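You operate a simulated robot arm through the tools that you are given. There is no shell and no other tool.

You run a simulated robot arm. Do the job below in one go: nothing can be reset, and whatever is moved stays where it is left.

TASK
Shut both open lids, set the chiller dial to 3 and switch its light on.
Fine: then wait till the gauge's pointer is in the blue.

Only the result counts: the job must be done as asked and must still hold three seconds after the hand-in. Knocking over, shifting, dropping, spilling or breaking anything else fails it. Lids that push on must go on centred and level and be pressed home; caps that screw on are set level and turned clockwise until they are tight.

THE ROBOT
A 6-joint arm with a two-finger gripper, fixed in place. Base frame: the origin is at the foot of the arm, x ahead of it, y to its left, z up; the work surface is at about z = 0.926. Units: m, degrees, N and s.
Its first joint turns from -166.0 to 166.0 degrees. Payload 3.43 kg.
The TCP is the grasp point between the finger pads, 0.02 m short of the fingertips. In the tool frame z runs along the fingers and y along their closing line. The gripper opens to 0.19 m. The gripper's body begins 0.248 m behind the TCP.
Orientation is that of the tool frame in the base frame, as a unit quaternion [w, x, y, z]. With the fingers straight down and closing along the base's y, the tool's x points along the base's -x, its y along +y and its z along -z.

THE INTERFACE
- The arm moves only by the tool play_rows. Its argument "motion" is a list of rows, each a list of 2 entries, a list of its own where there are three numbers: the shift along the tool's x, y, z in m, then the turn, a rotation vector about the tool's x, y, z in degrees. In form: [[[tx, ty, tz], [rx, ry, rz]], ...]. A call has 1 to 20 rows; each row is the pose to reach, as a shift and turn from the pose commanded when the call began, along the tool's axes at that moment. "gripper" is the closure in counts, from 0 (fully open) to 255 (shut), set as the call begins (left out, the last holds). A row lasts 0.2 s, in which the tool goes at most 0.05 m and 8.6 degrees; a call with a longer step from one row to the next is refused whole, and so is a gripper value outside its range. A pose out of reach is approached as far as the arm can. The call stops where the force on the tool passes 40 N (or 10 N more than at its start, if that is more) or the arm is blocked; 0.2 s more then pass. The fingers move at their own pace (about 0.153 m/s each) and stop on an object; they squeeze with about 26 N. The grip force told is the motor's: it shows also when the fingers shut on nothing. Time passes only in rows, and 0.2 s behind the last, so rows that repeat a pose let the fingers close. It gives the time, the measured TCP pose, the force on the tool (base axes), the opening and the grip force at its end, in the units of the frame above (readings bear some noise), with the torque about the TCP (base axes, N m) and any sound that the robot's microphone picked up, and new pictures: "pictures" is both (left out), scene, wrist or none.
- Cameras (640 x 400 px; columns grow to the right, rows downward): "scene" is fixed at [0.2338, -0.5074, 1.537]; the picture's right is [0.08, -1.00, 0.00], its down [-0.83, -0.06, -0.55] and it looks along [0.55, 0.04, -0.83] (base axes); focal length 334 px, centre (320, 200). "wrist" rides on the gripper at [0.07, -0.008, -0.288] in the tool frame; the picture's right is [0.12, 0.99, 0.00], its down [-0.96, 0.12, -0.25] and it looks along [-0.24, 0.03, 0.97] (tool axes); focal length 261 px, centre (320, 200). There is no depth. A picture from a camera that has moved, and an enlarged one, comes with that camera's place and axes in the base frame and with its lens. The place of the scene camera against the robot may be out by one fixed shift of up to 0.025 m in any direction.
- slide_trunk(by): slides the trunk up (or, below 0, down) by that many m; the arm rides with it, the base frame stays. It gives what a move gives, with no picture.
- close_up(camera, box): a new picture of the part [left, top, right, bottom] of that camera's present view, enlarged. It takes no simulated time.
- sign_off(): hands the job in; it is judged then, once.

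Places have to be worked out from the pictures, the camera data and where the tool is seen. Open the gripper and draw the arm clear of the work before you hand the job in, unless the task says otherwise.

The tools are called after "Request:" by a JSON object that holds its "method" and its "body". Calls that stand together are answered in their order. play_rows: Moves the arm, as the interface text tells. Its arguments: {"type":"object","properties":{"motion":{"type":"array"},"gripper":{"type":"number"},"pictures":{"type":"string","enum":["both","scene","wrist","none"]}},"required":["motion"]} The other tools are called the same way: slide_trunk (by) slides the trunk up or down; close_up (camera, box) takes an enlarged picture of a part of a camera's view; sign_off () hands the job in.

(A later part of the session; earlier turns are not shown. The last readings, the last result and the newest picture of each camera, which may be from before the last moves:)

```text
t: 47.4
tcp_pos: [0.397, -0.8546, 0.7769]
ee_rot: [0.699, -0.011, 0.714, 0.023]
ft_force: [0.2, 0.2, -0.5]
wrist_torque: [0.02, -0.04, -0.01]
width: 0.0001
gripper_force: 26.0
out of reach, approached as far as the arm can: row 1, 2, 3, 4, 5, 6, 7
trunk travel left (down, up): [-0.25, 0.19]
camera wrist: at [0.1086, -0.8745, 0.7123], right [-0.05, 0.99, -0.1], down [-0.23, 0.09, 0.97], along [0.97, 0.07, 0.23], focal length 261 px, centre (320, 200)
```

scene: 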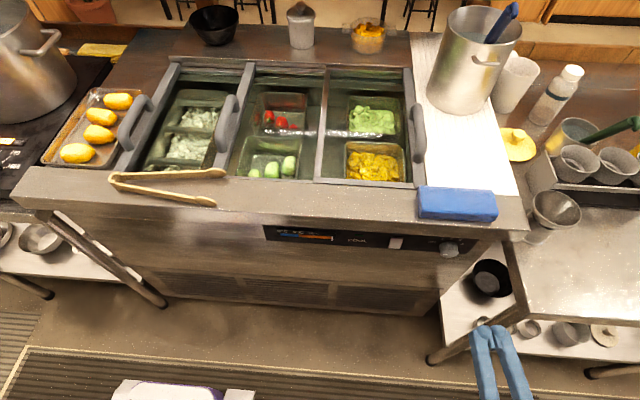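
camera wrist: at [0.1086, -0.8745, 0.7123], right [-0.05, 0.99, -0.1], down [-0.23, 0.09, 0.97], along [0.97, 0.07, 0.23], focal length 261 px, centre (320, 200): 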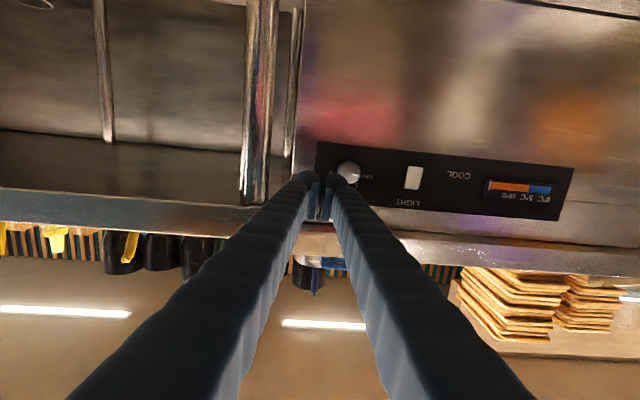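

The arm is stuck near a wrist singularity/limit with the level tool. I reverse the way I came: tilt the tool back downward (about its y) a little first and see whether it frees up.

Request:
{"method": "play_rows", "body": {"motion": [[[0, 0, 0], [0, 5, 0]], [[0, 0, 0], [0, 10, 0]], [[0, 0, 0], [0, 15, 0]]], "pictures": "both"}}

```text
t: 48.2
tcp_pos: [0.3942, -0.8534, 0.68]
ee_rot: [0.609, -0.013, 0.793, 0.022]
ft_force: [0.4, -0.4, 0.1]
wrist_torque: [-0.01, 0.0, 0.01]
width: 0.0
gripper_force: 25.8
out of reach, approached as far as the arm can: row 1, 2, 3
trunk travel left (down, up): [-0.25, 0.19]
camera wrist: at [0.0986, -0.8756, 0.6846], right [-0.08, 0.99, -0.1], down [0.0, 0.1, 1.0], along [1.0, 0.08, -0.01], focal length 261 px, centre (320, 200)
```

scene: 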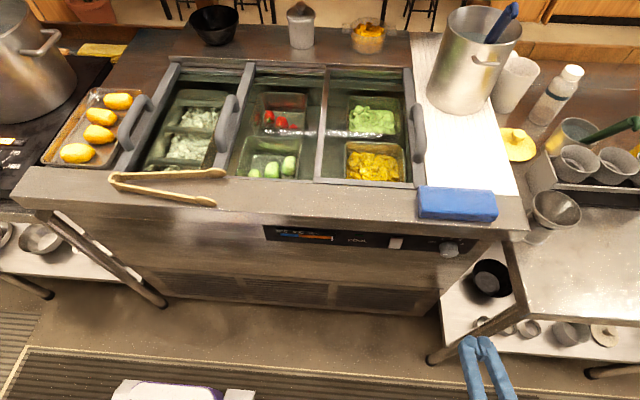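
wrist: 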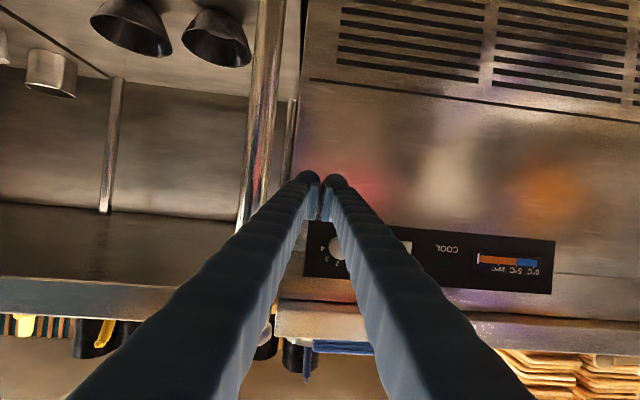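

The wrist turns but the flange stays put, so the main joints are in a bad spot near the singular posture. I keep tilting the tool down toward the earlier good 45° attitude, which should bring the solver back.

Request:
{"method": "play_rows", "body": {"motion": [[[0, 0, 0], [0, 5, 0]], [[0, 0, 0], [0, 10, 0]], [[0, 0, 0], [0, 15, 0]], [[0, 0, 0], [0, 20, 0]]], "pictures": "both"}}

```text
t: 49.2
tcp_pos: [0.3902, -0.8534, 0.547]
ee_rot: [0.46, -0.018, 0.888, 0.021]
ft_force: [0.1, -0.2, 0.5]
wrist_torque: [0.0, -0.04, 0.0]
width: 0.0
gripper_force: 26.3
out of reach, approached as far as the arm can: row 1, 2, 3, 4
trunk travel left (down, up): [-0.25, 0.19]
camera wrist: at [0.1147, -0.8771, 0.6545], right [-0.12, 0.99, -0.08], down [0.35, 0.11, 0.93], along [0.93, 0.08, -0.36], focal length 261 px, centre (320, 200)
```

scene: 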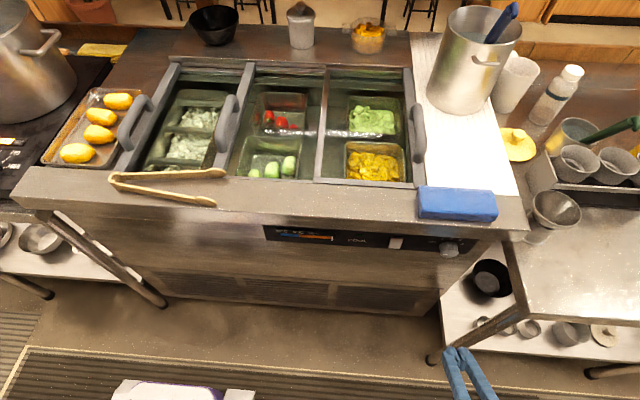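
wrist: 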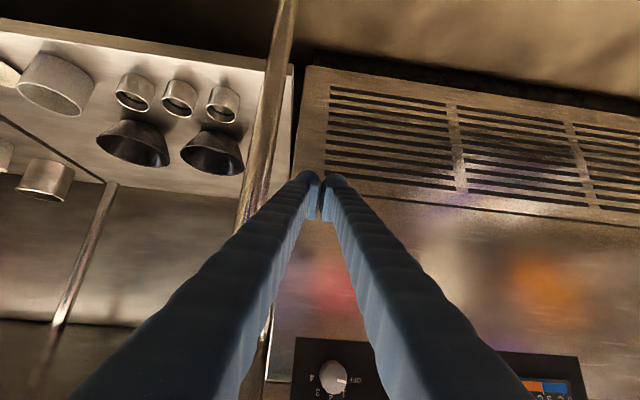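

The likely cause: with the shoulder high, the wrist is at the outer edge of the arm's reach here. I test moving inward and upward (+y 0.15, +z 0.10) from this tilted attitude.

Request:
{"method": "play_rows", "body": {"motion": [[[-0.0167, 0.0304, -0.01], [0, 0, 0]], [[-0.0335, 0.0608, -0.02], [0, 0, 0]], [[-0.0502, 0.0911, -0.03], [0, 0, 0]], [[-0.067, 0.1215, -0.04], [0, 0, 0]], [[-0.0837, 0.1519, -0.0497], [0, 0, 0]]], "pictures": "wrist"}}

```text
t: 50.4
tcp_pos: [0.3912, -0.8527, 0.5394]
ee_rot: [0.451, -0.018, 0.892, 0.02]
ft_force: [0.3, 0.0, 1.0]
wrist_torque: [0.02, 0.02, 0.03]
width: 0.0
gripper_force: 25.6
out of reach, approached as far as the arm can: row 1, 2, 3, 4, 5
trunk travel left (down, up): [-0.25, 0.19]
camera wrist: at [0.1184, -0.8771, 0.653], right [-0.12, 0.99, -0.08], down [0.37, 0.12, 0.92], along [0.92, 0.08, -0.38], focal length 261 px, centre (320, 200)
```

wrist: 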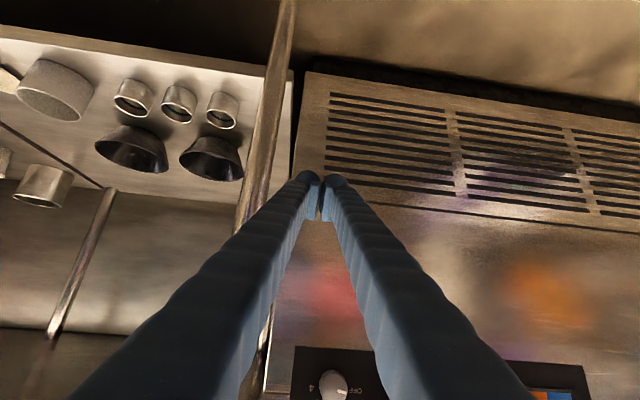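

No motion for this radial request. I test a sideways (tangential) move, −x 0.08 m, to see what the arm still follows.

Request:
{"method": "play_rows", "body": {"motion": [[[0.0115, 0.001, -0.0165], [0, 0, 0]], [[0.023, 0.002, -0.033], [0, 0, 0]], [[0.0345, 0.003, -0.049], [0, 0, 0]], [[0.046, 0.004, -0.0655], [0, 0, 0]]], "pictures": "none"}}

```text
t: 51.4
tcp_pos: [0.3046, -0.8582, 0.545]
ee_rot: [0.449, -0.017, 0.893, 0.019]
ft_force: [-0.5, -0.3, 0.2]
wrist_torque: [-0.02, 0.0, 0.02]
width: 0.0001
gripper_force: 26.4
out of reach, approached as far as the arm can: row 2
trunk travel left (down, up): [-0.25, 0.19]
```

It moves again and the pose is reachable. Now I try going up and inward (+y 0.10, +z 0.10) from here.

Request:
{"method": "play_rows", "body": {"motion": [[[-0.0204, 0.0255, -0.0135], [0, 0, 0]], [[-0.0408, 0.051, -0.027], [0, 0, 0]], [[-0.0612, 0.0765, -0.0406], [0, 0, 0]], [[-0.0816, 0.102, -0.0541], [0, 0, 0]]], "pictures": "none"}}

```text
t: 52.4
tcp_pos: [0.3046, -0.8581, 0.5467]
ee_rot: [0.449, -0.017, 0.893, 0.019]
ft_force: [0.2, 0.1, 0.2]
wrist_torque: [0.0, -0.02, 0.03]
width: 0.0
gripper_force: 26.1
out of reach, approached as far as the arm can: row 1, 2, 3, 4
trunk travel left (down, up): [-0.25, 0.19]
```

Radial inward steps fail while tangential ones work, typical of a stretched elbow. I try again inward with very small, slowly growing steps.

Request:
{"method": "play_rows", "body": {"motion": [[[-0.0004, 0.0008, -0.0003], [0, 0, 0]], [[-0.0018, 0.0034, -0.0011], [0, 0, 0]], [[-0.004, 0.0076, -0.0025], [0, 0, 0]], [[-0.0071, 0.0136, -0.0044], [0, 0, 0]], [[-0.0111, 0.0212, -0.0069], [0, 0, 0]], [[-0.016, 0.0306, -0.0099], [0, 0, 0]], [[-0.0218, 0.0416, -0.0135], [0, 0, 0]], [[-0.0284, 0.0544, -0.0177], [0, 0, 0]], [[-0.036, 0.0688, -0.0223], [0, 0, 0]], [[-0.0445, 0.085, -0.0276], [0, 0, 0]]], "pictures": "none"}}

```text
t: 54.6
tcp_pos: [0.3045, -0.8579, 0.5465]
ee_rot: [0.449, -0.018, 0.893, 0.019]
ft_force: [0.2, 0.6, -0.8]
wrist_torque: [0.01, 0.02, 0.0]
width: 0.0
gripper_force: 26.2
out of reach, approached as far as the arm can: row 1, 2, 3, 4, 5, 6, 7, 8, 9, 10
trunk travel left (down, up): [-0.25, 0.19]
```

Still no response radially. I probe pure +z and see which directions the arm follows.

Request:
{"method": "play_rows", "body": {"motion": [[[-0.0161, 0.0004, -0.0119], [0, 0, 0]], [[-0.0321, 0.0008, -0.0238], [0, 0, 0]]], "pictures": "none"}}

Request:
{"method": "play_rows", "body": {"motion": [[[0.0161, -0.0004, 0.0119], [0, 0, 0]], [[0.0321, -0.0008, 0.0238], [0, 0, 0]]], "pictures": "none"}}

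Request:
{"method": "play_rows", "body": {"motion": [[[0.0004, 0.02, 0.0011], [0, 0, 0]], [[0.0008, 0.04, 0.0022], [0, 0, 0]]], "pictures": "none"}}

```text
t: 55.2
tcp_pos: [0.3048, -0.8582, 0.5469]
ee_rot: [0.449, -0.017, 0.893, 0.02]
ft_force: [-0.5, -0.2, -0.6]
wrist_torque: [0.02, -0.03, 0.01]
width: 0.0
gripper_force: 26.2
out of reach, approached as far as the arm can: row 1, 2
trunk travel left (down, up): [-0.25, 0.19]
```

```text
t: 55.8
tcp_pos: [0.3019, -0.8481, 0.5245]
ee_rot: [0.45, -0.017, 0.893, 0.019]
ft_force: [0.3, -0.8, -0.7]
wrist_torque: [-0.01, -0.02, 0.01]
width: 0.0
gripper_force: 26.4
out of reach, approached as far as the arm can: row 1, 2
trunk travel left (down, up): [-0.25, 0.19]
```

```text
t: 56.4
tcp_pos: [0.3014, -0.8102, 0.5252]
ee_rot: [0.45, -0.018, 0.893, 0.018]
ft_force: [-0.1, 0.3, 0.3]
wrist_torque: [-0.05, 0.03, -0.08]
width: 0.0001
gripper_force: 26.1
trunk travel left (down, up): [-0.25, 0.19]
```

Moving +y works again now. I continue inward (+y) 0.12 m at this height.

Request:
{"method": "play_rows", "body": {"motion": [[[0.0004, 0.02, 0.0011], [0, 0, 0]], [[0.001, 0.05, 0.0027], [0, 0, 0]], [[0.0016, 0.08, 0.0043], [0, 0, 0]], [[0.0024, 0.12, 0.0065], [0, 0, 0]], [[0.003, 0.15, 0.0081], [0, 0, 0]]], "pictures": "none"}}

Request:
{"method": "play_rows", "body": {"motion": [[[-0.0161, 0.0004, -0.0119], [0, 0, 0]], [[-0.0321, 0.0008, -0.0238], [0, 0, 0]]], "pictures": "wrist"}}

```text
t: 57.6
tcp_pos: [0.298, -0.6589, 0.52]
ee_rot: [0.449, -0.018, 0.893, 0.019]
ft_force: [-0.3, -0.3, -0.7]
wrist_torque: [0.04, -0.02, -0.02]
width: 0.0001
gripper_force: 25.7
trunk travel left (down, up): [-0.25, 0.19]
```

```text
t: 58.2
tcp_pos: [0.2991, -0.6601, 0.5596]
ee_rot: [0.45, -0.018, 0.893, 0.019]
ft_force: [-1.1, 0.5, -0.3]
wrist_torque: [-0.01, -0.02, 0.02]
width: 0.0
gripper_force: 26.2
trunk travel left (down, up): [-0.25, 0.19]
camera wrist: at [0.0258, -0.6821, 0.6732], right [-0.12, 0.99, -0.08], down [0.37, 0.12, 0.92], along [0.92, 0.08, -0.38], focal length 261 px, centre (320, 200)
```

wrist: 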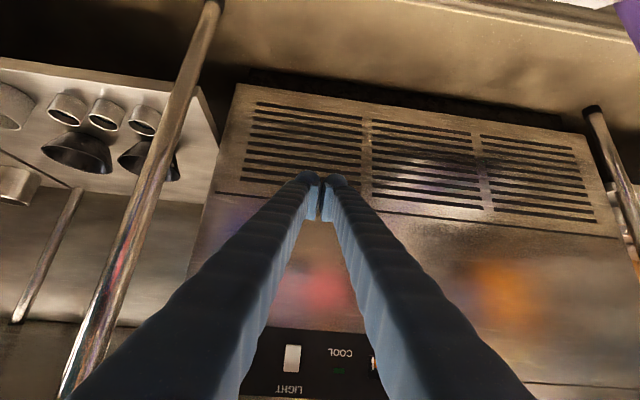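

The arm is free again at (0.30, −0.66, 0.56). I go up to about (0.42, −0.70, 0.90) and set a clean 30°-down attitude (which stays away from the level-tool singularity).

Request:
{"method": "play_rows", "body": {"motion": [[[-0.0383, -0.0044, -0.0119], [0.3, -0.7, 0.1]], [[-0.0767, -0.0089, -0.0238], [0.6, -1.4, 0.15]], [[-0.115, -0.0133, -0.0357], [1.0, -2.2, 0.2]], [[-0.1533, -0.0177, -0.0476], [1.3, -2.9, 0.3]], [[-0.1917, -0.0222, -0.0596], [1.6, -3.6, 0.4]], [[-0.23, -0.0266, -0.0715], [2.0, -4.3, 0.5]], [[-0.2683, -0.031, -0.0834], [2.3, -5.1, 0.55]], [[-0.3067, -0.0355, -0.0953], [2.6, -5.8, 0.6]], [[-0.345, -0.0399, -0.1072], [2.92, -6.51, 0.7]]], "pictures": "both"}}

```text
t: 60.2
tcp_pos: [0.4199, -0.6985, 0.8985]
ee_rot: [0.499, 0.0, 0.867, 0.001]
ft_force: [0.1, 0.2, 1.5]
wrist_torque: [0.01, 0.05, -0.03]
width: 0.0002
gripper_force: 25.8
trunk travel left (down, up): [-0.25, 0.19]
camera wrist: at [0.1353, -0.7058, 0.9809], right [-0.06, 0.99, -0.1], down [0.27, 0.11, 0.96], along [0.96, 0.03, -0.27], focal length 261 px, centre (320, 200)
```

scene: 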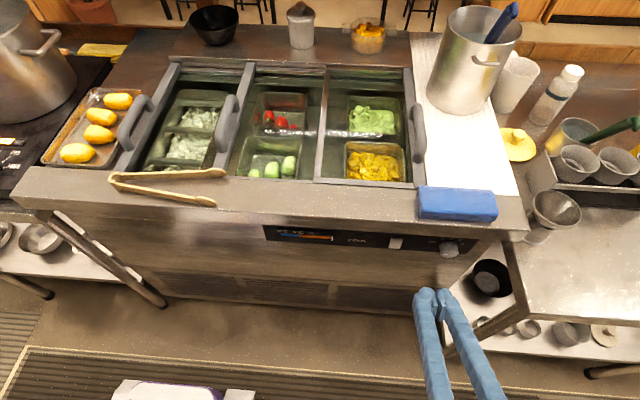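
wrist: 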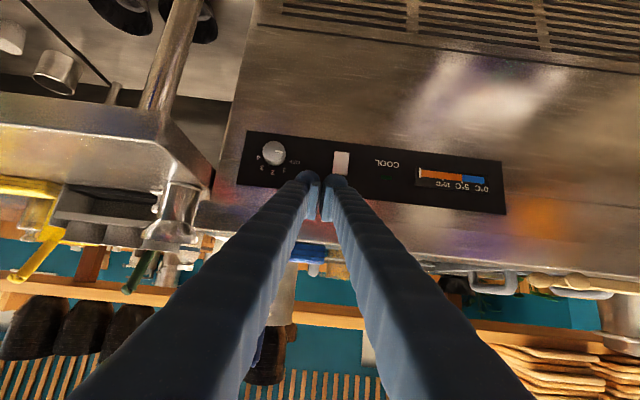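

Everything looks undisturbed. I lower the trunk by 0.12 m so the low dial lies better within reach.

Request:
{"method": "slide_trunk", "body": {"by": -0.12}}

```text
t: 61.7
tcp_pos: [0.4197, -0.6995, 0.7789]
ee_rot: [0.499, 0.001, 0.866, -0.001]
ft_force: [0.9, 0.3, -0.5]
wrist_torque: [0.01, -0.03, 0.04]
width: 0.0001
gripper_force: 25.8
trunk travel left (down, up): [-0.13, 0.31]
```

I look closely at the rocker from here to see which half stands out.

Request:
{"method": "close_up", "body": {"camera": "wrist", "box": [300, 100, 380, 150]}}

Request:
{"method": "close_up", "body": {"camera": "wrist", "box": [220, 60, 540, 260]}}

```text
8.00 times, centred on (340, 125) of wrist
camera zoom: at [0.135, -0.7062, 0.8608], right [-0.06, 0.99, -0.1], down [0.27, 0.11, 0.96], along [0.96, 0.03, -0.27], focal length 2085 px, centre (160, 800)
```

zoom: 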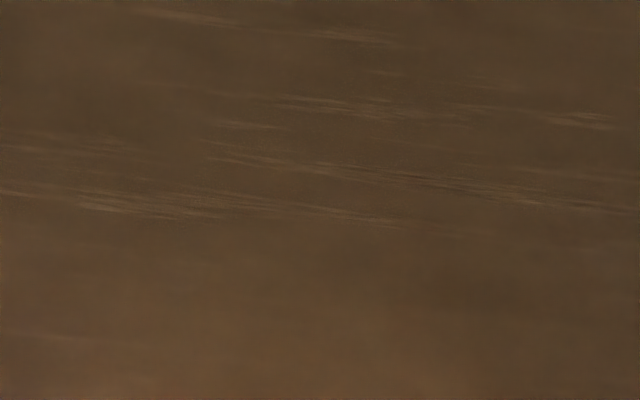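

```text
2.00 times, centred on (380, 160) of wrist
camera zoom: at [0.135, -0.7062, 0.8608], right [-0.06, 0.99, -0.1], down [0.27, 0.11, 0.96], along [0.96, 0.03, -0.27], focal length 521 px, centre (200, 280)
```

zoom: 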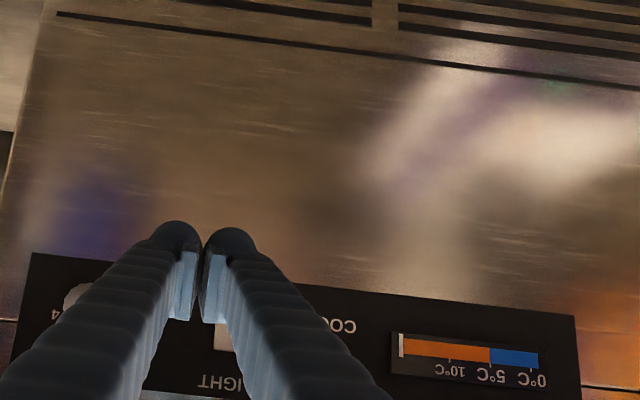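

The fingers hide it; I'll return to the rocker later. Now I open to 70 mm, move in front of the dial, and test in free space the roll about the x-axis down to −45° to see if the arm can follow it.

Request:
{"method": "play_rows", "body": {"motion": [[[-0.0115, -0.0267, 0.0126], [0, 0, 0]], [[-0.023, -0.0533, 0.0252], [0, 0, 0]], [[-0.0345, -0.08, 0.0378], [0, 0, 0]], [[-0.0345, -0.08, 0.0378], [3.75, 0, -6.5]], [[-0.0345, -0.08, 0.0378], [7.5, 0, -13]], [[-0.0345, -0.08, 0.0378], [11.25, 0, -19.5]], [[-0.0345, -0.08, 0.0378], [15, 0, -26]], [[-0.0345, -0.08, 0.0378], [18.75, 0, -32.5]], [[-0.0345, -0.08, 0.0378], [22.5, 0, -39]]], "gripper": 161, "pictures": "both"}}

```text
t: 63.7
tcp_pos: [0.4683, -0.7788, 0.7881]
ee_rot: [0.495, -0.064, 0.859, -0.113]
ft_force: [-0.5, 0.6, 0.3]
wrist_torque: [0.01, -0.04, -0.01]
width: 0.07
gripper_force: 0.1
out of reach, approached as far as the arm can: row 6, 7, 8, 9
trunk travel left (down, up): [-0.13, 0.31]
camera wrist: at [0.1846, -0.764, 0.8698], right [-0.06, 0.93, -0.36], down [0.27, 0.36, 0.89], along [0.96, -0.04, -0.27], focal length 261 px, centre (320, 200)
```

scene: 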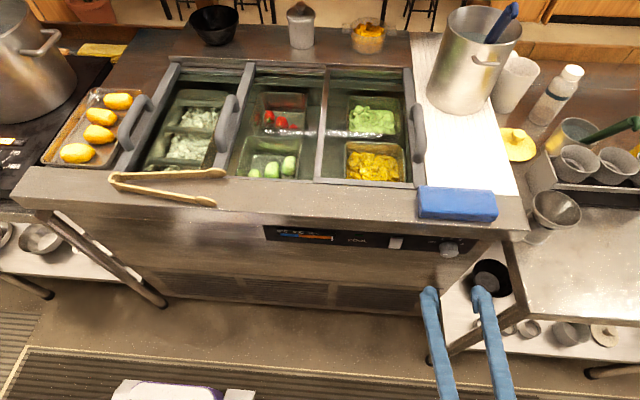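
wrist: 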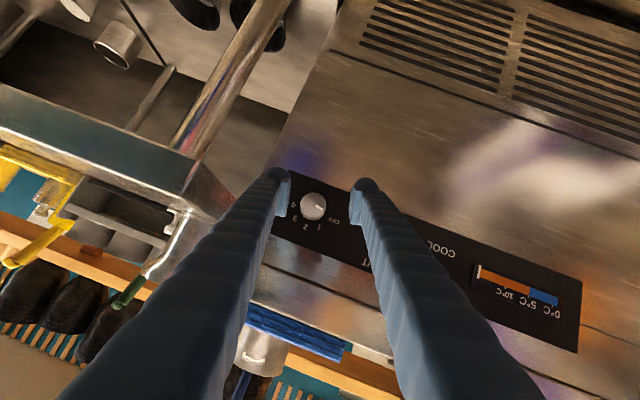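

Roll reaches exactly −15° and no further (a wrist limit), so I will ratchet: grip at about −10°, turn +40°, release, return, repeat. I enlarge the dial here to refine its position.

Request:
{"method": "close_up", "body": {"camera": "wrist", "box": [280, 180, 360, 230]}}

Request:
{"method": "close_up", "body": {"camera": "wrist", "box": [340, 200, 420, 250]}}

```text
8.00 times, centred on (320, 205) of wrist
camera zoom: at [0.1846, -0.764, 0.8698], right [-0.06, 0.93, -0.36], down [0.27, 0.36, 0.89], along [0.96, -0.04, -0.27], focal length 2085 px, centre (320, 160)
```

zoom: 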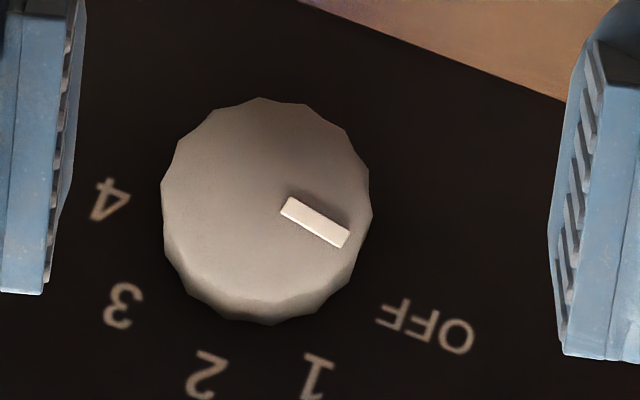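

```text
8.00 times, centred on (380, 225) of wrist
camera zoom: at [0.1846, -0.764, 0.8698], right [-0.06, 0.93, -0.36], down [0.27, 0.36, 0.89], along [0.96, -0.04, -0.27], focal length 2085 px, centre (-160, 0)
```

zoom: 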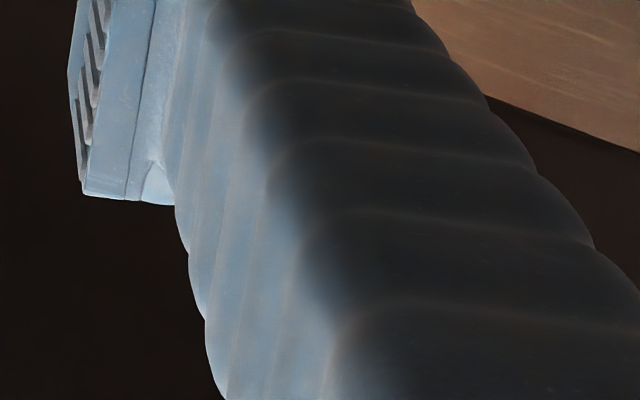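

The dial axis refines to y≈−0.788, z≈0.766. I roll to −10°, line up and advance straight along x with open fingers to around the knob (TCP x≈0.577).

Request:
{"method": "play_rows", "body": {"motion": [[[-0.0009, -0.002, 0.0168], [-1.25, 0, 2.17]], [[-0.0018, -0.004, 0.0336], [-2.5, 0, 4.33]], [[-0.0117, -0.004, 0.0506], [-2.5, 0, 4.33]], [[-0.0215, -0.004, 0.0677], [-2.5, 0, 4.33]], [[-0.0314, -0.004, 0.0847], [-2.5, 0, 4.33]], [[-0.0372, -0.004, 0.0948], [-2.5, 0, 4.33]], [[-0.0412, -0.004, 0.1017], [-2.5, 0, 4.33]]], "gripper": 161, "pictures": "both"}}

Request:
{"method": "close_up", "body": {"camera": "wrist", "box": [240, 130, 400, 230]}}

```text
t: 65.3
tcp_pos: [0.58, -0.7876, 0.7747]
ee_rot: [0.498, -0.042, 0.863, -0.075]
ft_force: [-0.5, -0.3, -0.2]
wrist_torque: [0.03, -0.04, 0.02]
width: 0.07
gripper_force: 0.1
trunk travel left (down, up): [-0.13, 0.31]
camera wrist: at [0.2946, -0.78, 0.8582], right [-0.06, 0.96, -0.27], down [0.27, 0.28, 0.92], along [0.96, -0.02, -0.27], focal length 261 px, centre (320, 200)
```

scene: 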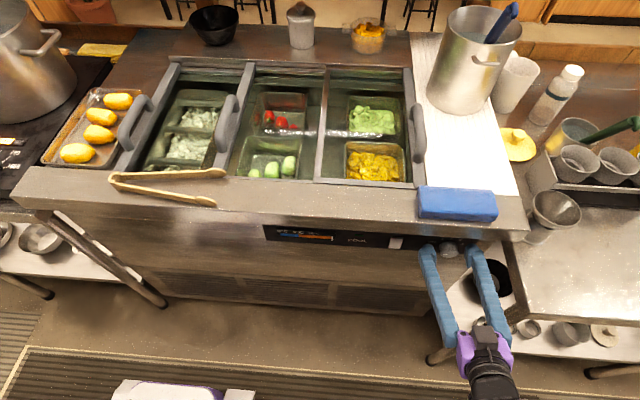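
wrist: 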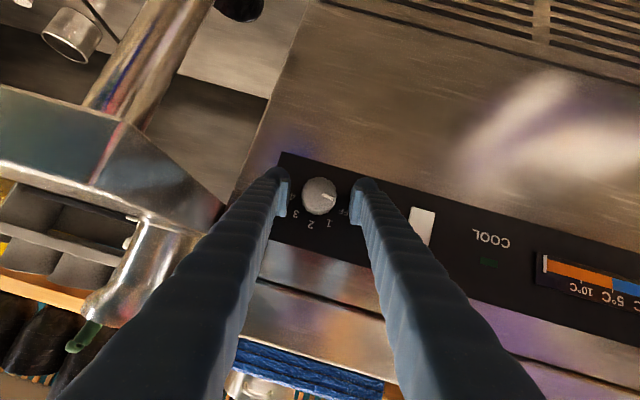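

```text
4.00 times, centred on (320, 180) of wrist
camera zoom: at [0.2946, -0.78, 0.8582], right [-0.06, 0.96, -0.27], down [0.27, 0.28, 0.92], along [0.96, -0.02, -0.27], focal length 1043 px, centre (320, 280)
```

zoom: 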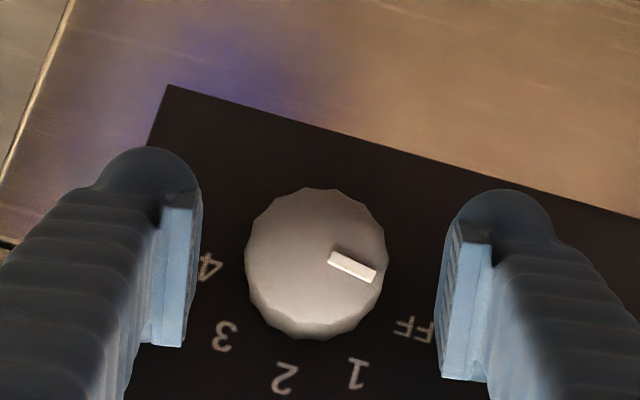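

The knob is well centred between the pads. I close the gripper on it.

Request:
{"method": "play_rows", "body": {"motion": [[[0, 0, 0], [0, 0, 0]], [[0, 0, 0], [0, 0, 0]], [[0, 0, 0], [0, 0, 0]]], "gripper": 255, "pictures": "wrist"}}

Request:
{"method": "close_up", "body": {"camera": "wrist", "box": [240, 130, 400, 230]}}

```text
t: 66.1
tcp_pos: [0.5797, -0.789, 0.7756]
ee_rot: [0.496, -0.043, 0.864, -0.076]
ft_force: [2.9, -12.2, 1.5]
wrist_torque: [-0.04, 0.03, -0.11]
width: 0.0389
gripper_force: 45.5
trunk travel left (down, up): [-0.13, 0.31]
camera wrist: at [0.2944, -0.7807, 0.8585], right [-0.06, 0.96, -0.27], down [0.27, 0.28, 0.92], along [0.96, -0.02, -0.27], focal length 261 px, centre (320, 200)
```

wrist: 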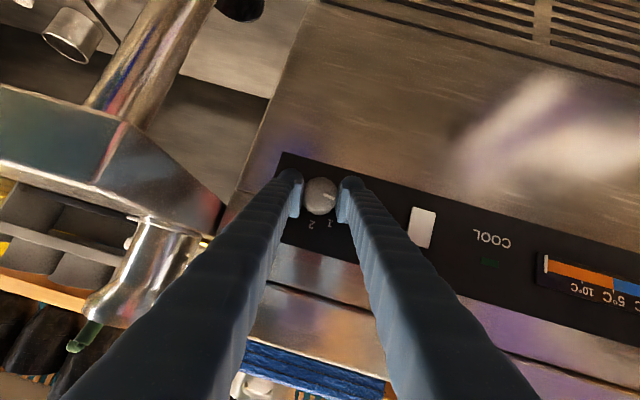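

```text
4.00 times, centred on (320, 180) of wrist
camera zoom: at [0.2944, -0.7807, 0.8585], right [-0.06, 0.96, -0.27], down [0.27, 0.28, 0.92], along [0.96, -0.02, -0.27], focal length 1043 px, centre (320, 280)
```

zoom: 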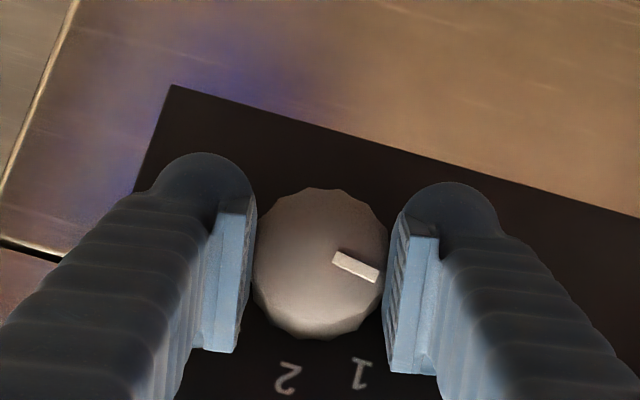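

Gripped (39 mm). To stay clear of the side table's corner I turn only +30° about the knob axis in this first stroke.

Request:
{"method": "play_rows", "body": {"motion": [[[0.0002, -0.0012, 0.0001], [-3.75, 0, 6.5]], [[0.0005, -0.0023, 0.0003], [-7.5, 0, 13]], [[0.0009, -0.0032, 0.0005], [-11.25, 0, 19.5]], [[0.0016, -0.0043, 0.0009], [-15, 0, 26]]], "pictures": "both"}}

Request:
{"method": "close_up", "body": {"camera": "wrist", "box": [240, 130, 400, 230]}}

```text
t: 67.1
tcp_pos: [0.5777, -0.7921, 0.7755]
ee_rot: [0.492, 0.088, 0.853, 0.15]
ft_force: [2.3, -21.3, 12.5]
wrist_torque: [-0.1, -1.12, -0.12]
width: 0.0392
gripper_force: 44.8
trunk travel left (down, up): [-0.13, 0.31]
camera wrist: at [0.2939, -0.8266, 0.8493], right [-0.06, 0.97, 0.24], down [0.27, -0.22, 0.94], along [0.96, 0.12, -0.25], focal length 261 px, centre (320, 200)
```

scene: 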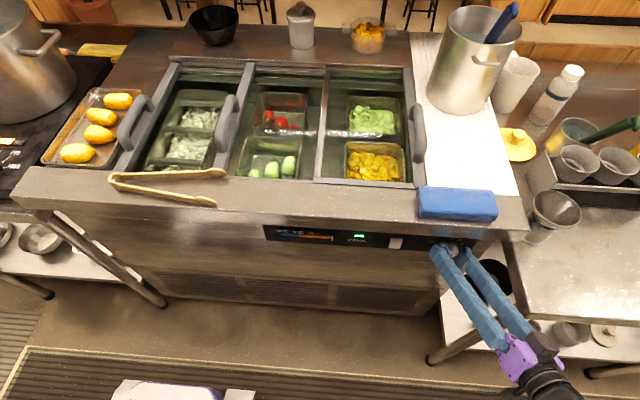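
wrist: 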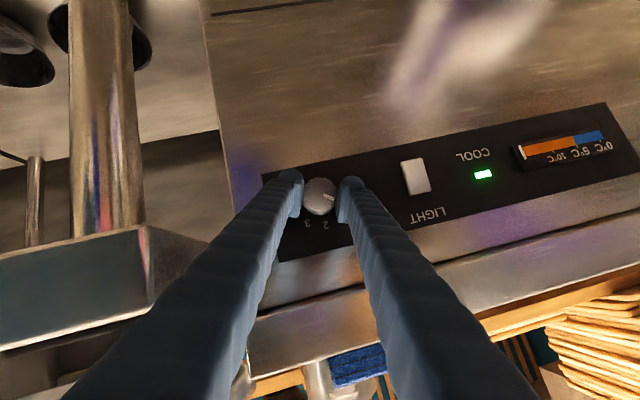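

```text
4.00 times, centred on (320, 180) of wrist
camera zoom: at [0.2939, -0.8266, 0.8493], right [-0.06, 0.97, 0.24], down [0.27, -0.22, 0.94], along [0.96, 0.12, -0.25], focal length 1043 px, centre (320, 280)
```

zoom: 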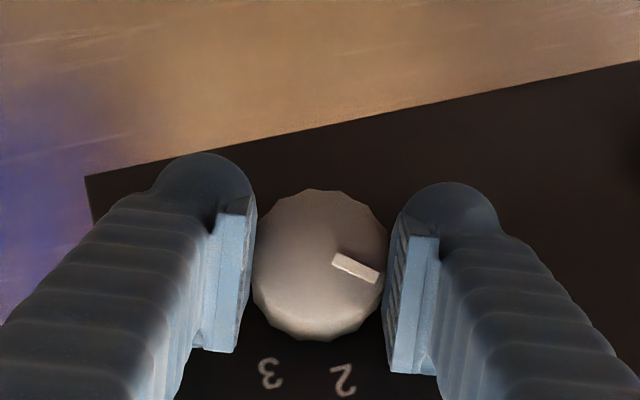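

The knob turned 30° with the tool and the COOL lamp lit. I open slightly (52 mm) and roll back −32° around the knob to take the next stroke.

Request:
{"method": "play_rows", "body": {"motion": [[[0, 0, 0], [0, 0, 0]], [[0, 0, 0], [0, 0, 0]], [[-0.0002, 0.0006, -0.0001], [3.2, 0, -5.54]], [[-0.0004, 0.0012, -0.0002], [6.4, 0, -11.09]], [[-0.0005, 0.0018, -0.0003], [9.6, 0, -16.63]], [[-0.0007, 0.0024, -0.0004], [12.8, 0, -22.17]], [[-0.0009, 0.003, -0.0005], [16, 0, -27.71]]], "gripper": 185, "pictures": "wrist"}}

Request:
{"method": "close_up", "body": {"camera": "wrist", "box": [240, 130, 400, 230]}}

```text
t: 68.7
tcp_pos: [0.5777, -0.7898, 0.775]
ee_rot: [0.497, -0.052, 0.861, -0.091]
ft_force: [0.5, -1.0, 0.4]
wrist_torque: [0.08, 0.0, 0.04]
width: 0.0522
gripper_force: 0.0
trunk travel left (down, up): [-0.13, 0.31]
camera wrist: at [0.2937, -0.7795, 0.8581], right [-0.06, 0.95, -0.31], down [0.27, 0.31, 0.91], along [0.96, -0.03, -0.27], focal length 261 px, centre (320, 200)
```

wrist: 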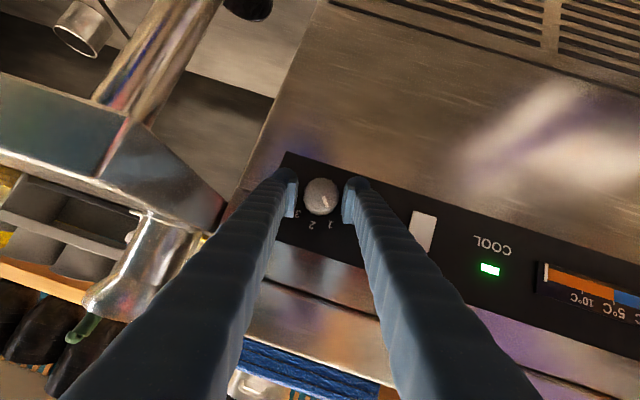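

```text
4.00 times, centred on (320, 180) of wrist
camera zoom: at [0.2937, -0.7795, 0.8581], right [-0.06, 0.95, -0.31], down [0.27, 0.31, 0.91], along [0.96, -0.03, -0.27], focal length 1043 px, centre (320, 280)
```

zoom: 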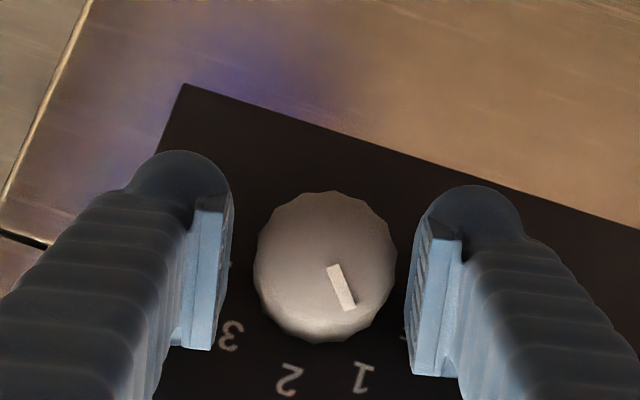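

The knob settled at "1" (it seems to snap between positions). I grip again and turn +32° for the next step.

Request:
{"method": "play_rows", "body": {"motion": [[[0, 0, 0], [0, 0, 0]], [[0, 0, 0], [0, 0, 0]], [[0, 0, 0], [0, 0, 0]], [[0, -0.0013, 0], [-4, 0, 6.93]], [[0.0003, -0.0025, 0.0002], [-8, 0, 13.86]], [[0.0007, -0.0037, 0.0004], [-12, 0, 20.78]], [[0.0012, -0.0048, 0.0007], [-16, 0, 27.71]]], "gripper": 255, "pictures": "wrist"}}

Request:
{"method": "close_up", "body": {"camera": "wrist", "box": [240, 130, 400, 230]}}

```text
t: 70.3
tcp_pos: [0.5768, -0.7927, 0.7745]
ee_rot: [0.491, 0.088, 0.853, 0.152]
ft_force: [-13.8, 24.8, -10.3]
wrist_torque: [0.15, -0.6, 0.31]
width: 0.0384
gripper_force: 45.0
trunk travel left (down, up): [-0.13, 0.31]
camera wrist: at [0.2936, -0.8281, 0.8492], right [-0.06, 0.97, 0.25], down [0.27, -0.22, 0.94], along [0.96, 0.12, -0.25], focal length 261 px, centre (320, 200)
```

wrist: 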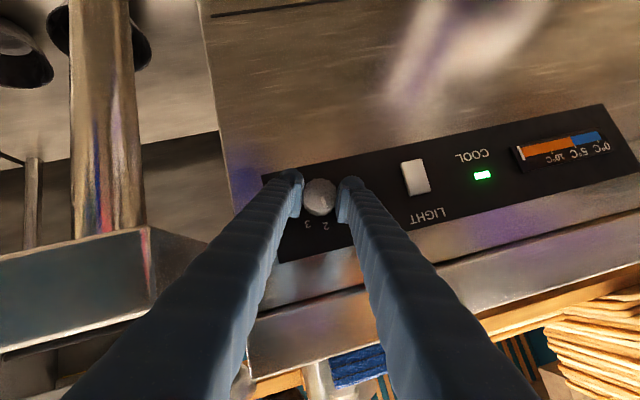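

```text
4.00 times, centred on (320, 180) of wrist
camera zoom: at [0.2936, -0.8281, 0.8492], right [-0.06, 0.97, 0.25], down [0.27, -0.22, 0.94], along [0.96, 0.12, -0.25], focal length 1043 px, centre (320, 280)
```

zoom: 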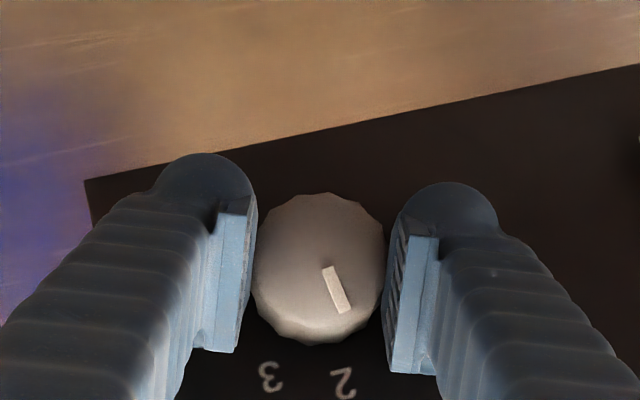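

Pointer is now about at "2". I release and roll back −32° once more.

Request:
{"method": "play_rows", "body": {"motion": [[[0, 0, 0], [0, 0, 0]], [[0, 0, 0], [0, 0, 0]], [[0.0002, 0.0009, 0.0001], [3.2, 0, -5.54]], [[0.0004, 0.0018, 0.0002], [6.4, 0, -11.09]], [[0.0005, 0.0026, 0.0003], [9.6, 0, -16.63]], [[0.0007, 0.0035, 0.0004], [12.8, 0, -22.17]], [[0.0009, 0.0044, 0.0005], [16, 0, -27.71]]], "gripper": 185, "pictures": "wrist"}}

Request:
{"method": "close_up", "body": {"camera": "wrist", "box": [240, 130, 400, 230]}}

```text
t: 71.9
tcp_pos: [0.5772, -0.7904, 0.7765]
ee_rot: [0.496, -0.052, 0.862, -0.091]
ft_force: [-0.4, 0.3, 0.8]
wrist_torque: [0.02, 0.02, 0.03]
width: 0.0521
gripper_force: 0.0
trunk travel left (down, up): [-0.13, 0.31]
camera wrist: at [0.2929, -0.7793, 0.8586], right [-0.06, 0.95, -0.31], down [0.27, 0.31, 0.91], along [0.96, -0.03, -0.27], focal length 261 px, centre (320, 200)
```

wrist: 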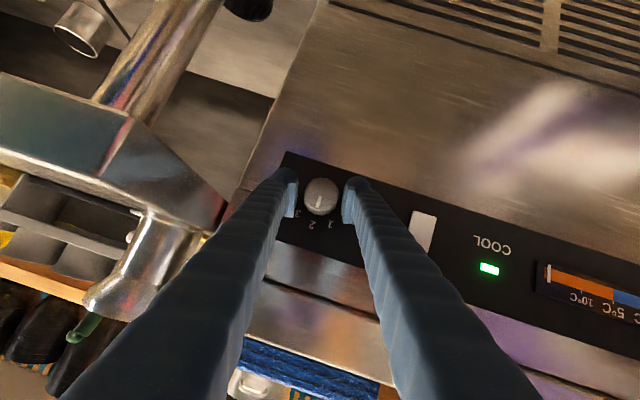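

```text
4.00 times, centred on (320, 180) of wrist
camera zoom: at [0.2929, -0.7793, 0.8586], right [-0.06, 0.95, -0.31], down [0.27, 0.31, 0.91], along [0.96, -0.03, -0.27], focal length 1043 px, centre (320, 280)
```

zoom: 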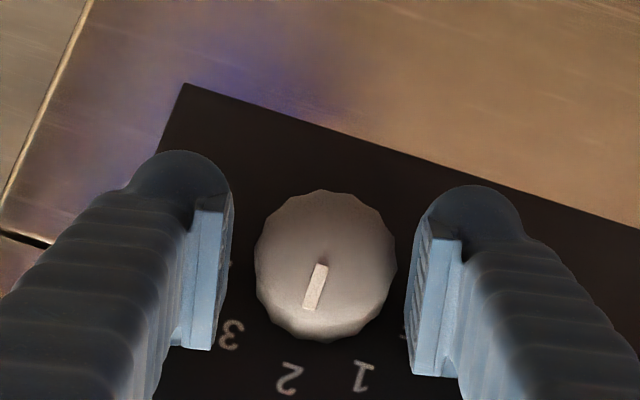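

Pointer is on "2". One more stroke of +34° should take it to "3".

Request:
{"method": "play_rows", "body": {"motion": [[[0, 0, 0], [0, 0, 0]], [[0, 0, 0], [0, 0, 0]], [[0, 0, 0], [0, 0, 0]], [[0.0002, -0.001, 0.0001], [-4.25, 0, 7.36]], [[0.0004, -0.002, 0.0002], [-8.5, 0, 14.72]], [[0.0006, -0.003, 0.0003], [-12.75, 0, 22.08]], [[0.001, -0.0041, 0.0006], [-17, 0, 29.44]]], "gripper": 255, "pictures": "wrist"}}

Request:
{"method": "close_up", "body": {"camera": "wrist", "box": [240, 130, 400, 230]}}

```text
t: 73.5
tcp_pos: [0.5765, -0.793, 0.7744]
ee_rot: [0.49, 0.096, 0.85, 0.166]
ft_force: [-16.3, 11.5, -7.0]
wrist_torque: [0.03, -0.58, 0.33]
width: 0.0379
gripper_force: 44.9
trunk travel left (down, up): [-0.13, 0.31]
camera wrist: at [0.2925, -0.8303, 0.8484], right [-0.06, 0.96, 0.28], down [0.27, -0.25, 0.93], along [0.96, 0.13, -0.24], focal length 261 px, centre (320, 200)
```

wrist: 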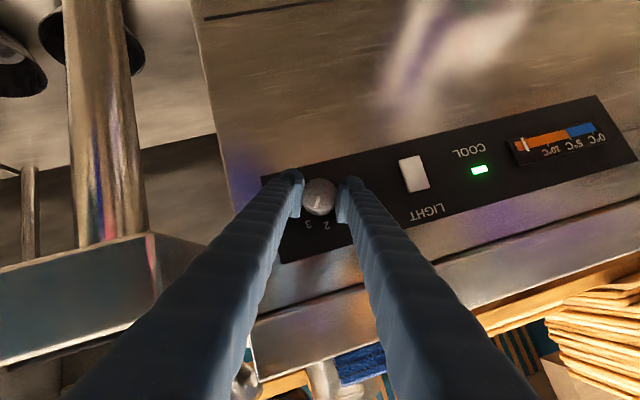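

```text
4.00 times, centred on (320, 180) of wrist
camera zoom: at [0.2925, -0.8303, 0.8484], right [-0.06, 0.96, 0.28], down [0.27, -0.25, 0.93], along [0.96, 0.13, -0.24], focal length 1043 px, centre (320, 280)
```

zoom: 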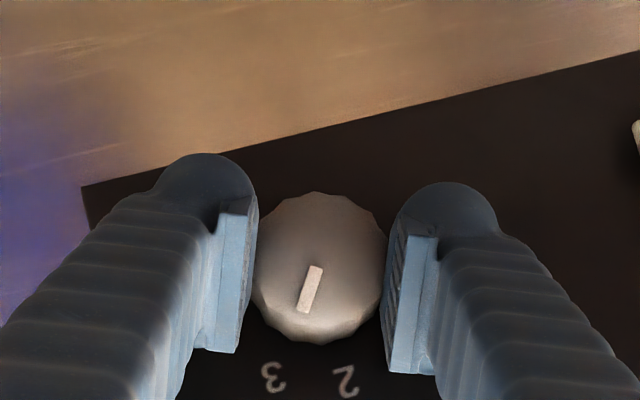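

Pointer at about +31°, close to "3"; the gauge has begun to fall. I release and roll back to see whether it settles on 3.

Request:
{"method": "play_rows", "body": {"motion": [[[0, 0, 0], [0, 0, 0]], [[0, 0, 0], [0, 0, 0]], [[0.0002, 0.0008, 0.0001], [3.4, 0, -5.89]], [[0.0004, 0.0016, 0.0002], [6.8, 0, -11.78]], [[0.0005, 0.0024, 0.0003], [10.2, 0, -17.67]], [[0.0007, 0.0032, 0.0004], [13.6, 0, -23.56]], [[0.0009, 0.004, 0.0005], [17, 0, -29.44]]], "gripper": 185, "pictures": "wrist"}}

Request:
{"method": "close_up", "body": {"camera": "wrist", "box": [240, 130, 400, 230]}}

```text
t: 75.1
tcp_pos: [0.5768, -0.7907, 0.7773]
ee_rot: [0.496, -0.052, 0.862, -0.091]
ft_force: [-0.2, 0.3, -0.3]
wrist_torque: [0.0, 0.03, 0.03]
width: 0.0521
gripper_force: 0.0
trunk travel left (down, up): [-0.13, 0.31]
camera wrist: at [0.2931, -0.7795, 0.8595], right [-0.06, 0.95, -0.31], down [0.27, 0.31, 0.91], along [0.96, -0.03, -0.27], focal length 261 px, centre (320, 200)
```

wrist: 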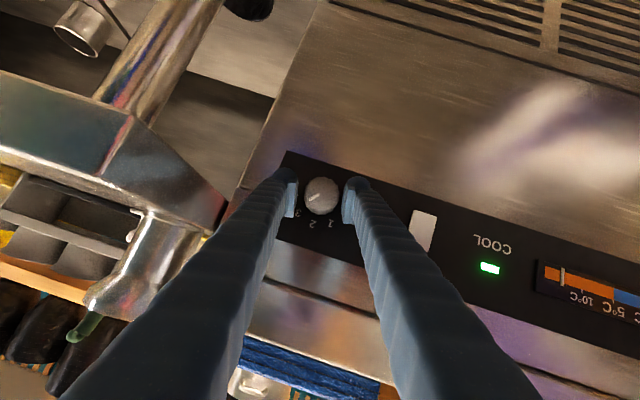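

```text
4.00 times, centred on (320, 180) of wrist
camera zoom: at [0.2931, -0.7795, 0.8595], right [-0.06, 0.95, -0.31], down [0.27, 0.31, 0.91], along [0.96, -0.03, -0.27], focal length 1043 px, centre (320, 280)
```

zoom: 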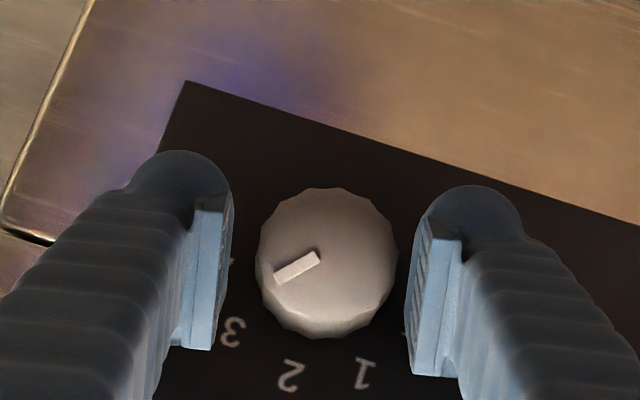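

Pointer now points at "3". I back straight out along −x and verify.

Request:
{"method": "play_rows", "body": {"motion": [[[0.01, 0, -0.0173], [0, 0, 0]], [[0.025, 0, -0.0433], [0, 0, 0]], [[0.04, 0, -0.0693], [0, 0, 0]], [[0.055, 0, -0.0953], [0, 0, 0]]], "pictures": "both"}}

Request:
{"method": "close_up", "body": {"camera": "wrist", "box": [270, 150, 430, 250]}}

Request:
{"method": "close_up", "body": {"camera": "scene", "box": [375, 210, 505, 275]}}

Request:
{"method": "close_up", "body": {"camera": "scene", "box": [255, 220, 385, 260]}}

```text
t: 76.1
tcp_pos: [0.4671, -0.7897, 0.7767]
ee_rot: [0.497, -0.051, 0.862, -0.092]
ft_force: [-0.5, 0.2, -0.3]
wrist_torque: [0.0, 0.02, 0.01]
width: 0.0523
gripper_force: 0.0
trunk travel left (down, up): [-0.13, 0.31]
camera wrist: at [0.182, -0.779, 0.8596], right [-0.06, 0.95, -0.31], down [0.27, 0.31, 0.91], along [0.96, -0.03, -0.27], focal length 261 px, centre (320, 200)
```

scene: 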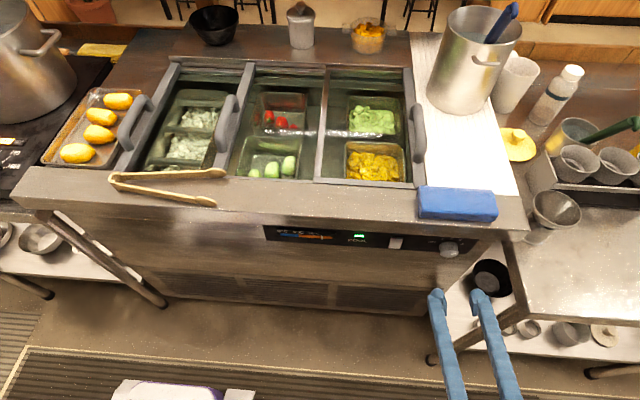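
wrist: 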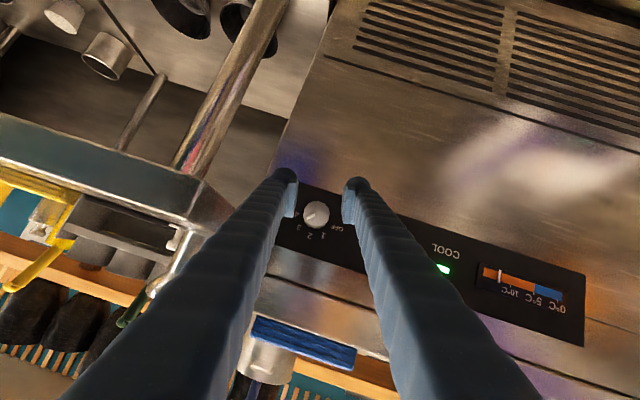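

```text
4.00 times, centred on (350, 200) of wrist
camera zoom: at [0.182, -0.779, 0.8596], right [-0.06, 0.95, -0.31], down [0.27, 0.31, 0.91], along [0.96, -0.03, -0.27], focal length 1043 px, centre (200, 200)
```

zoom: 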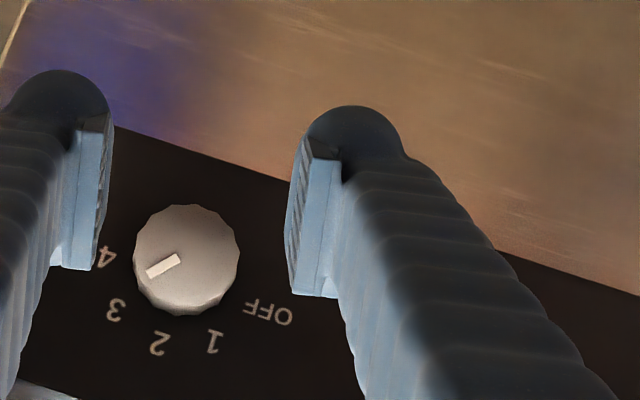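

```text
4.92 times, centred on (440, 242) of scene
camera zoom: at [0.2338, -0.5074, 1.537], right [0.08, -1.0, 0.0], down [-0.83, -0.06, -0.55], along [0.55, 0.04, -0.83], focal length 1643 px, centre (-271, -9)
```

zoom: 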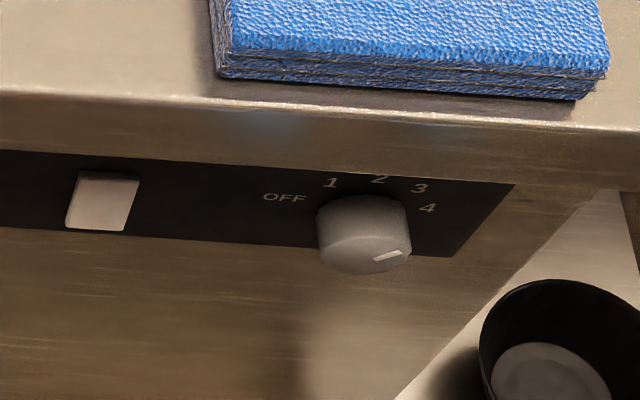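

```text
4.92 times, centred on (320, 240) of scene
camera zoom: at [0.2338, -0.5074, 1.537], right [0.08, -1.0, 0.0], down [-0.83, -0.06, -0.55], along [0.55, 0.04, -0.83], focal length 1643 px, centre (320, 3)
```

zoom: 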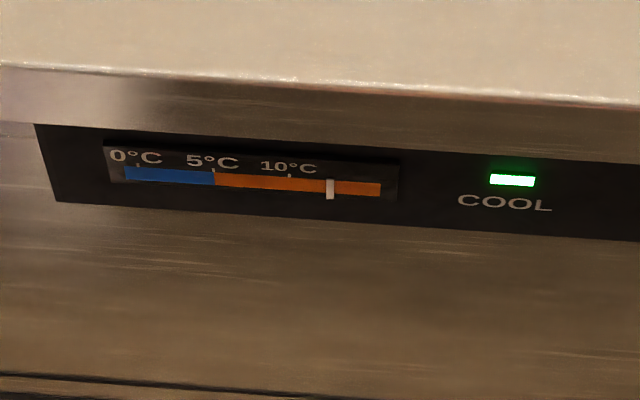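

The dial is on 3 (pointer ≈41°), COOL is lit and the gauge is falling. Next the LIGHT rocker at about (0.605, −0.657, 0.766): I move in front of it with the fingers apart for a clear look at its tilt.

Request:
{"method": "play_rows", "body": {"motion": [[[-0.0087, 0.0313, -0.01], [-1.5, 0, 2.6]], [[-0.0175, 0.0627, -0.0199], [-3, 0, 5.2]], [[-0.0262, 0.094, -0.0299], [-4.5, 0, 7.8]], [[-0.0349, 0.1253, -0.0398], [-6, 0, 10.39]], [[-0.0349, 0.1253, -0.0398], [-6, 0, 10.39]]], "gripper": 100, "pictures": "wrist"}}

Request:
{"method": "close_up", "body": {"camera": "wrist", "box": [280, 190, 360, 240]}}

```text
t: 77.3
tcp_pos: [0.4521, -0.656, 0.7989]
ee_rot: [0.499, 0.002, 0.867, 0.0]
ft_force: [0.4, -0.1, -0.1]
wrist_torque: [0.0, 0.02, -0.04]
width: 0.1153
gripper_force: 0.1
trunk travel left (down, up): [-0.13, 0.31]
camera wrist: at [0.168, -0.6631, 0.8811], right [-0.06, 0.99, -0.1], down [0.27, 0.11, 0.96], along [0.96, 0.03, -0.27], focal length 261 px, centre (320, 200)
```

wrist: 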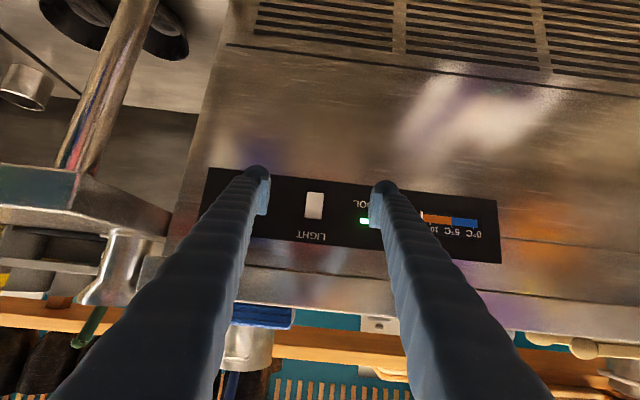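

```text
8.00 times, centred on (320, 215) of wrist
camera zoom: at [0.168, -0.6631, 0.8811], right [-0.06, 0.99, -0.1], down [0.27, 0.11, 0.96], along [0.96, 0.03, -0.27], focal length 2085 px, centre (320, 80)
```

zoom: 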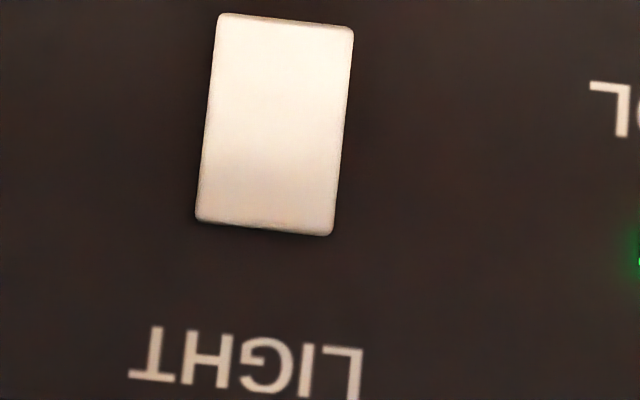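

I zoom further on the rocker from the scene camera (above) to judge its top edge, then decide which half to press.

Request:
{"method": "close_up", "body": {"camera": "scene", "box": [385, 233, 409, 248]}}

Request:
{"method": "close_up", "body": {"camera": "wrist", "box": [300, 185, 332, 225]}}

```text
16.00 times, centred on (397, 240) of scene
camera zoom: at [0.2338, -0.5074, 1.537], right [0.08, -1.0, 0.0], down [-0.83, -0.06, -0.55], along [0.55, 0.04, -0.83], focal length 5341 px, centre (-912, -448)
```

zoom: 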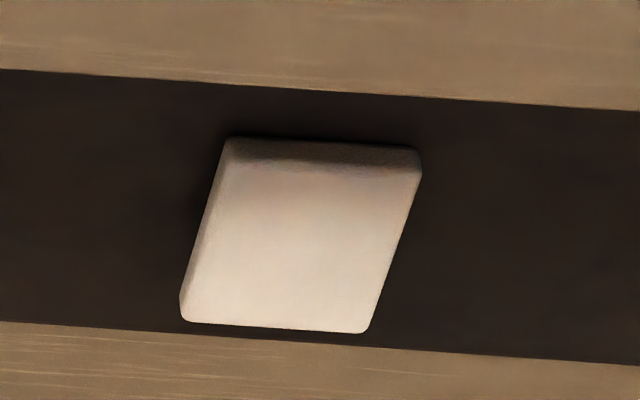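

```text
10.00 times, centred on (316, 205) of wrist
camera zoom: at [0.168, -0.6631, 0.8811], right [-0.06, 0.99, -0.1], down [0.27, 0.11, 0.96], along [0.96, 0.03, -0.27], focal length 2606 px, centre (360, 150)
```

zoom: 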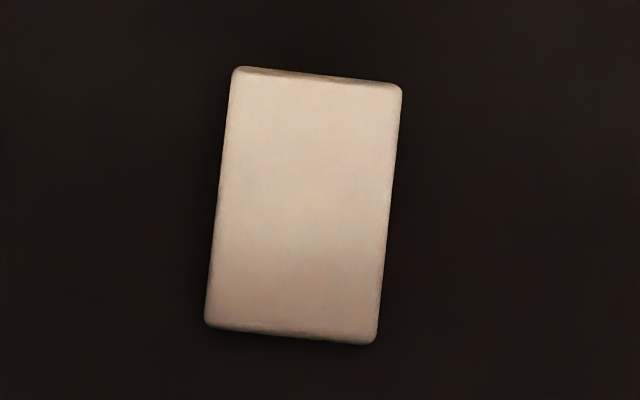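

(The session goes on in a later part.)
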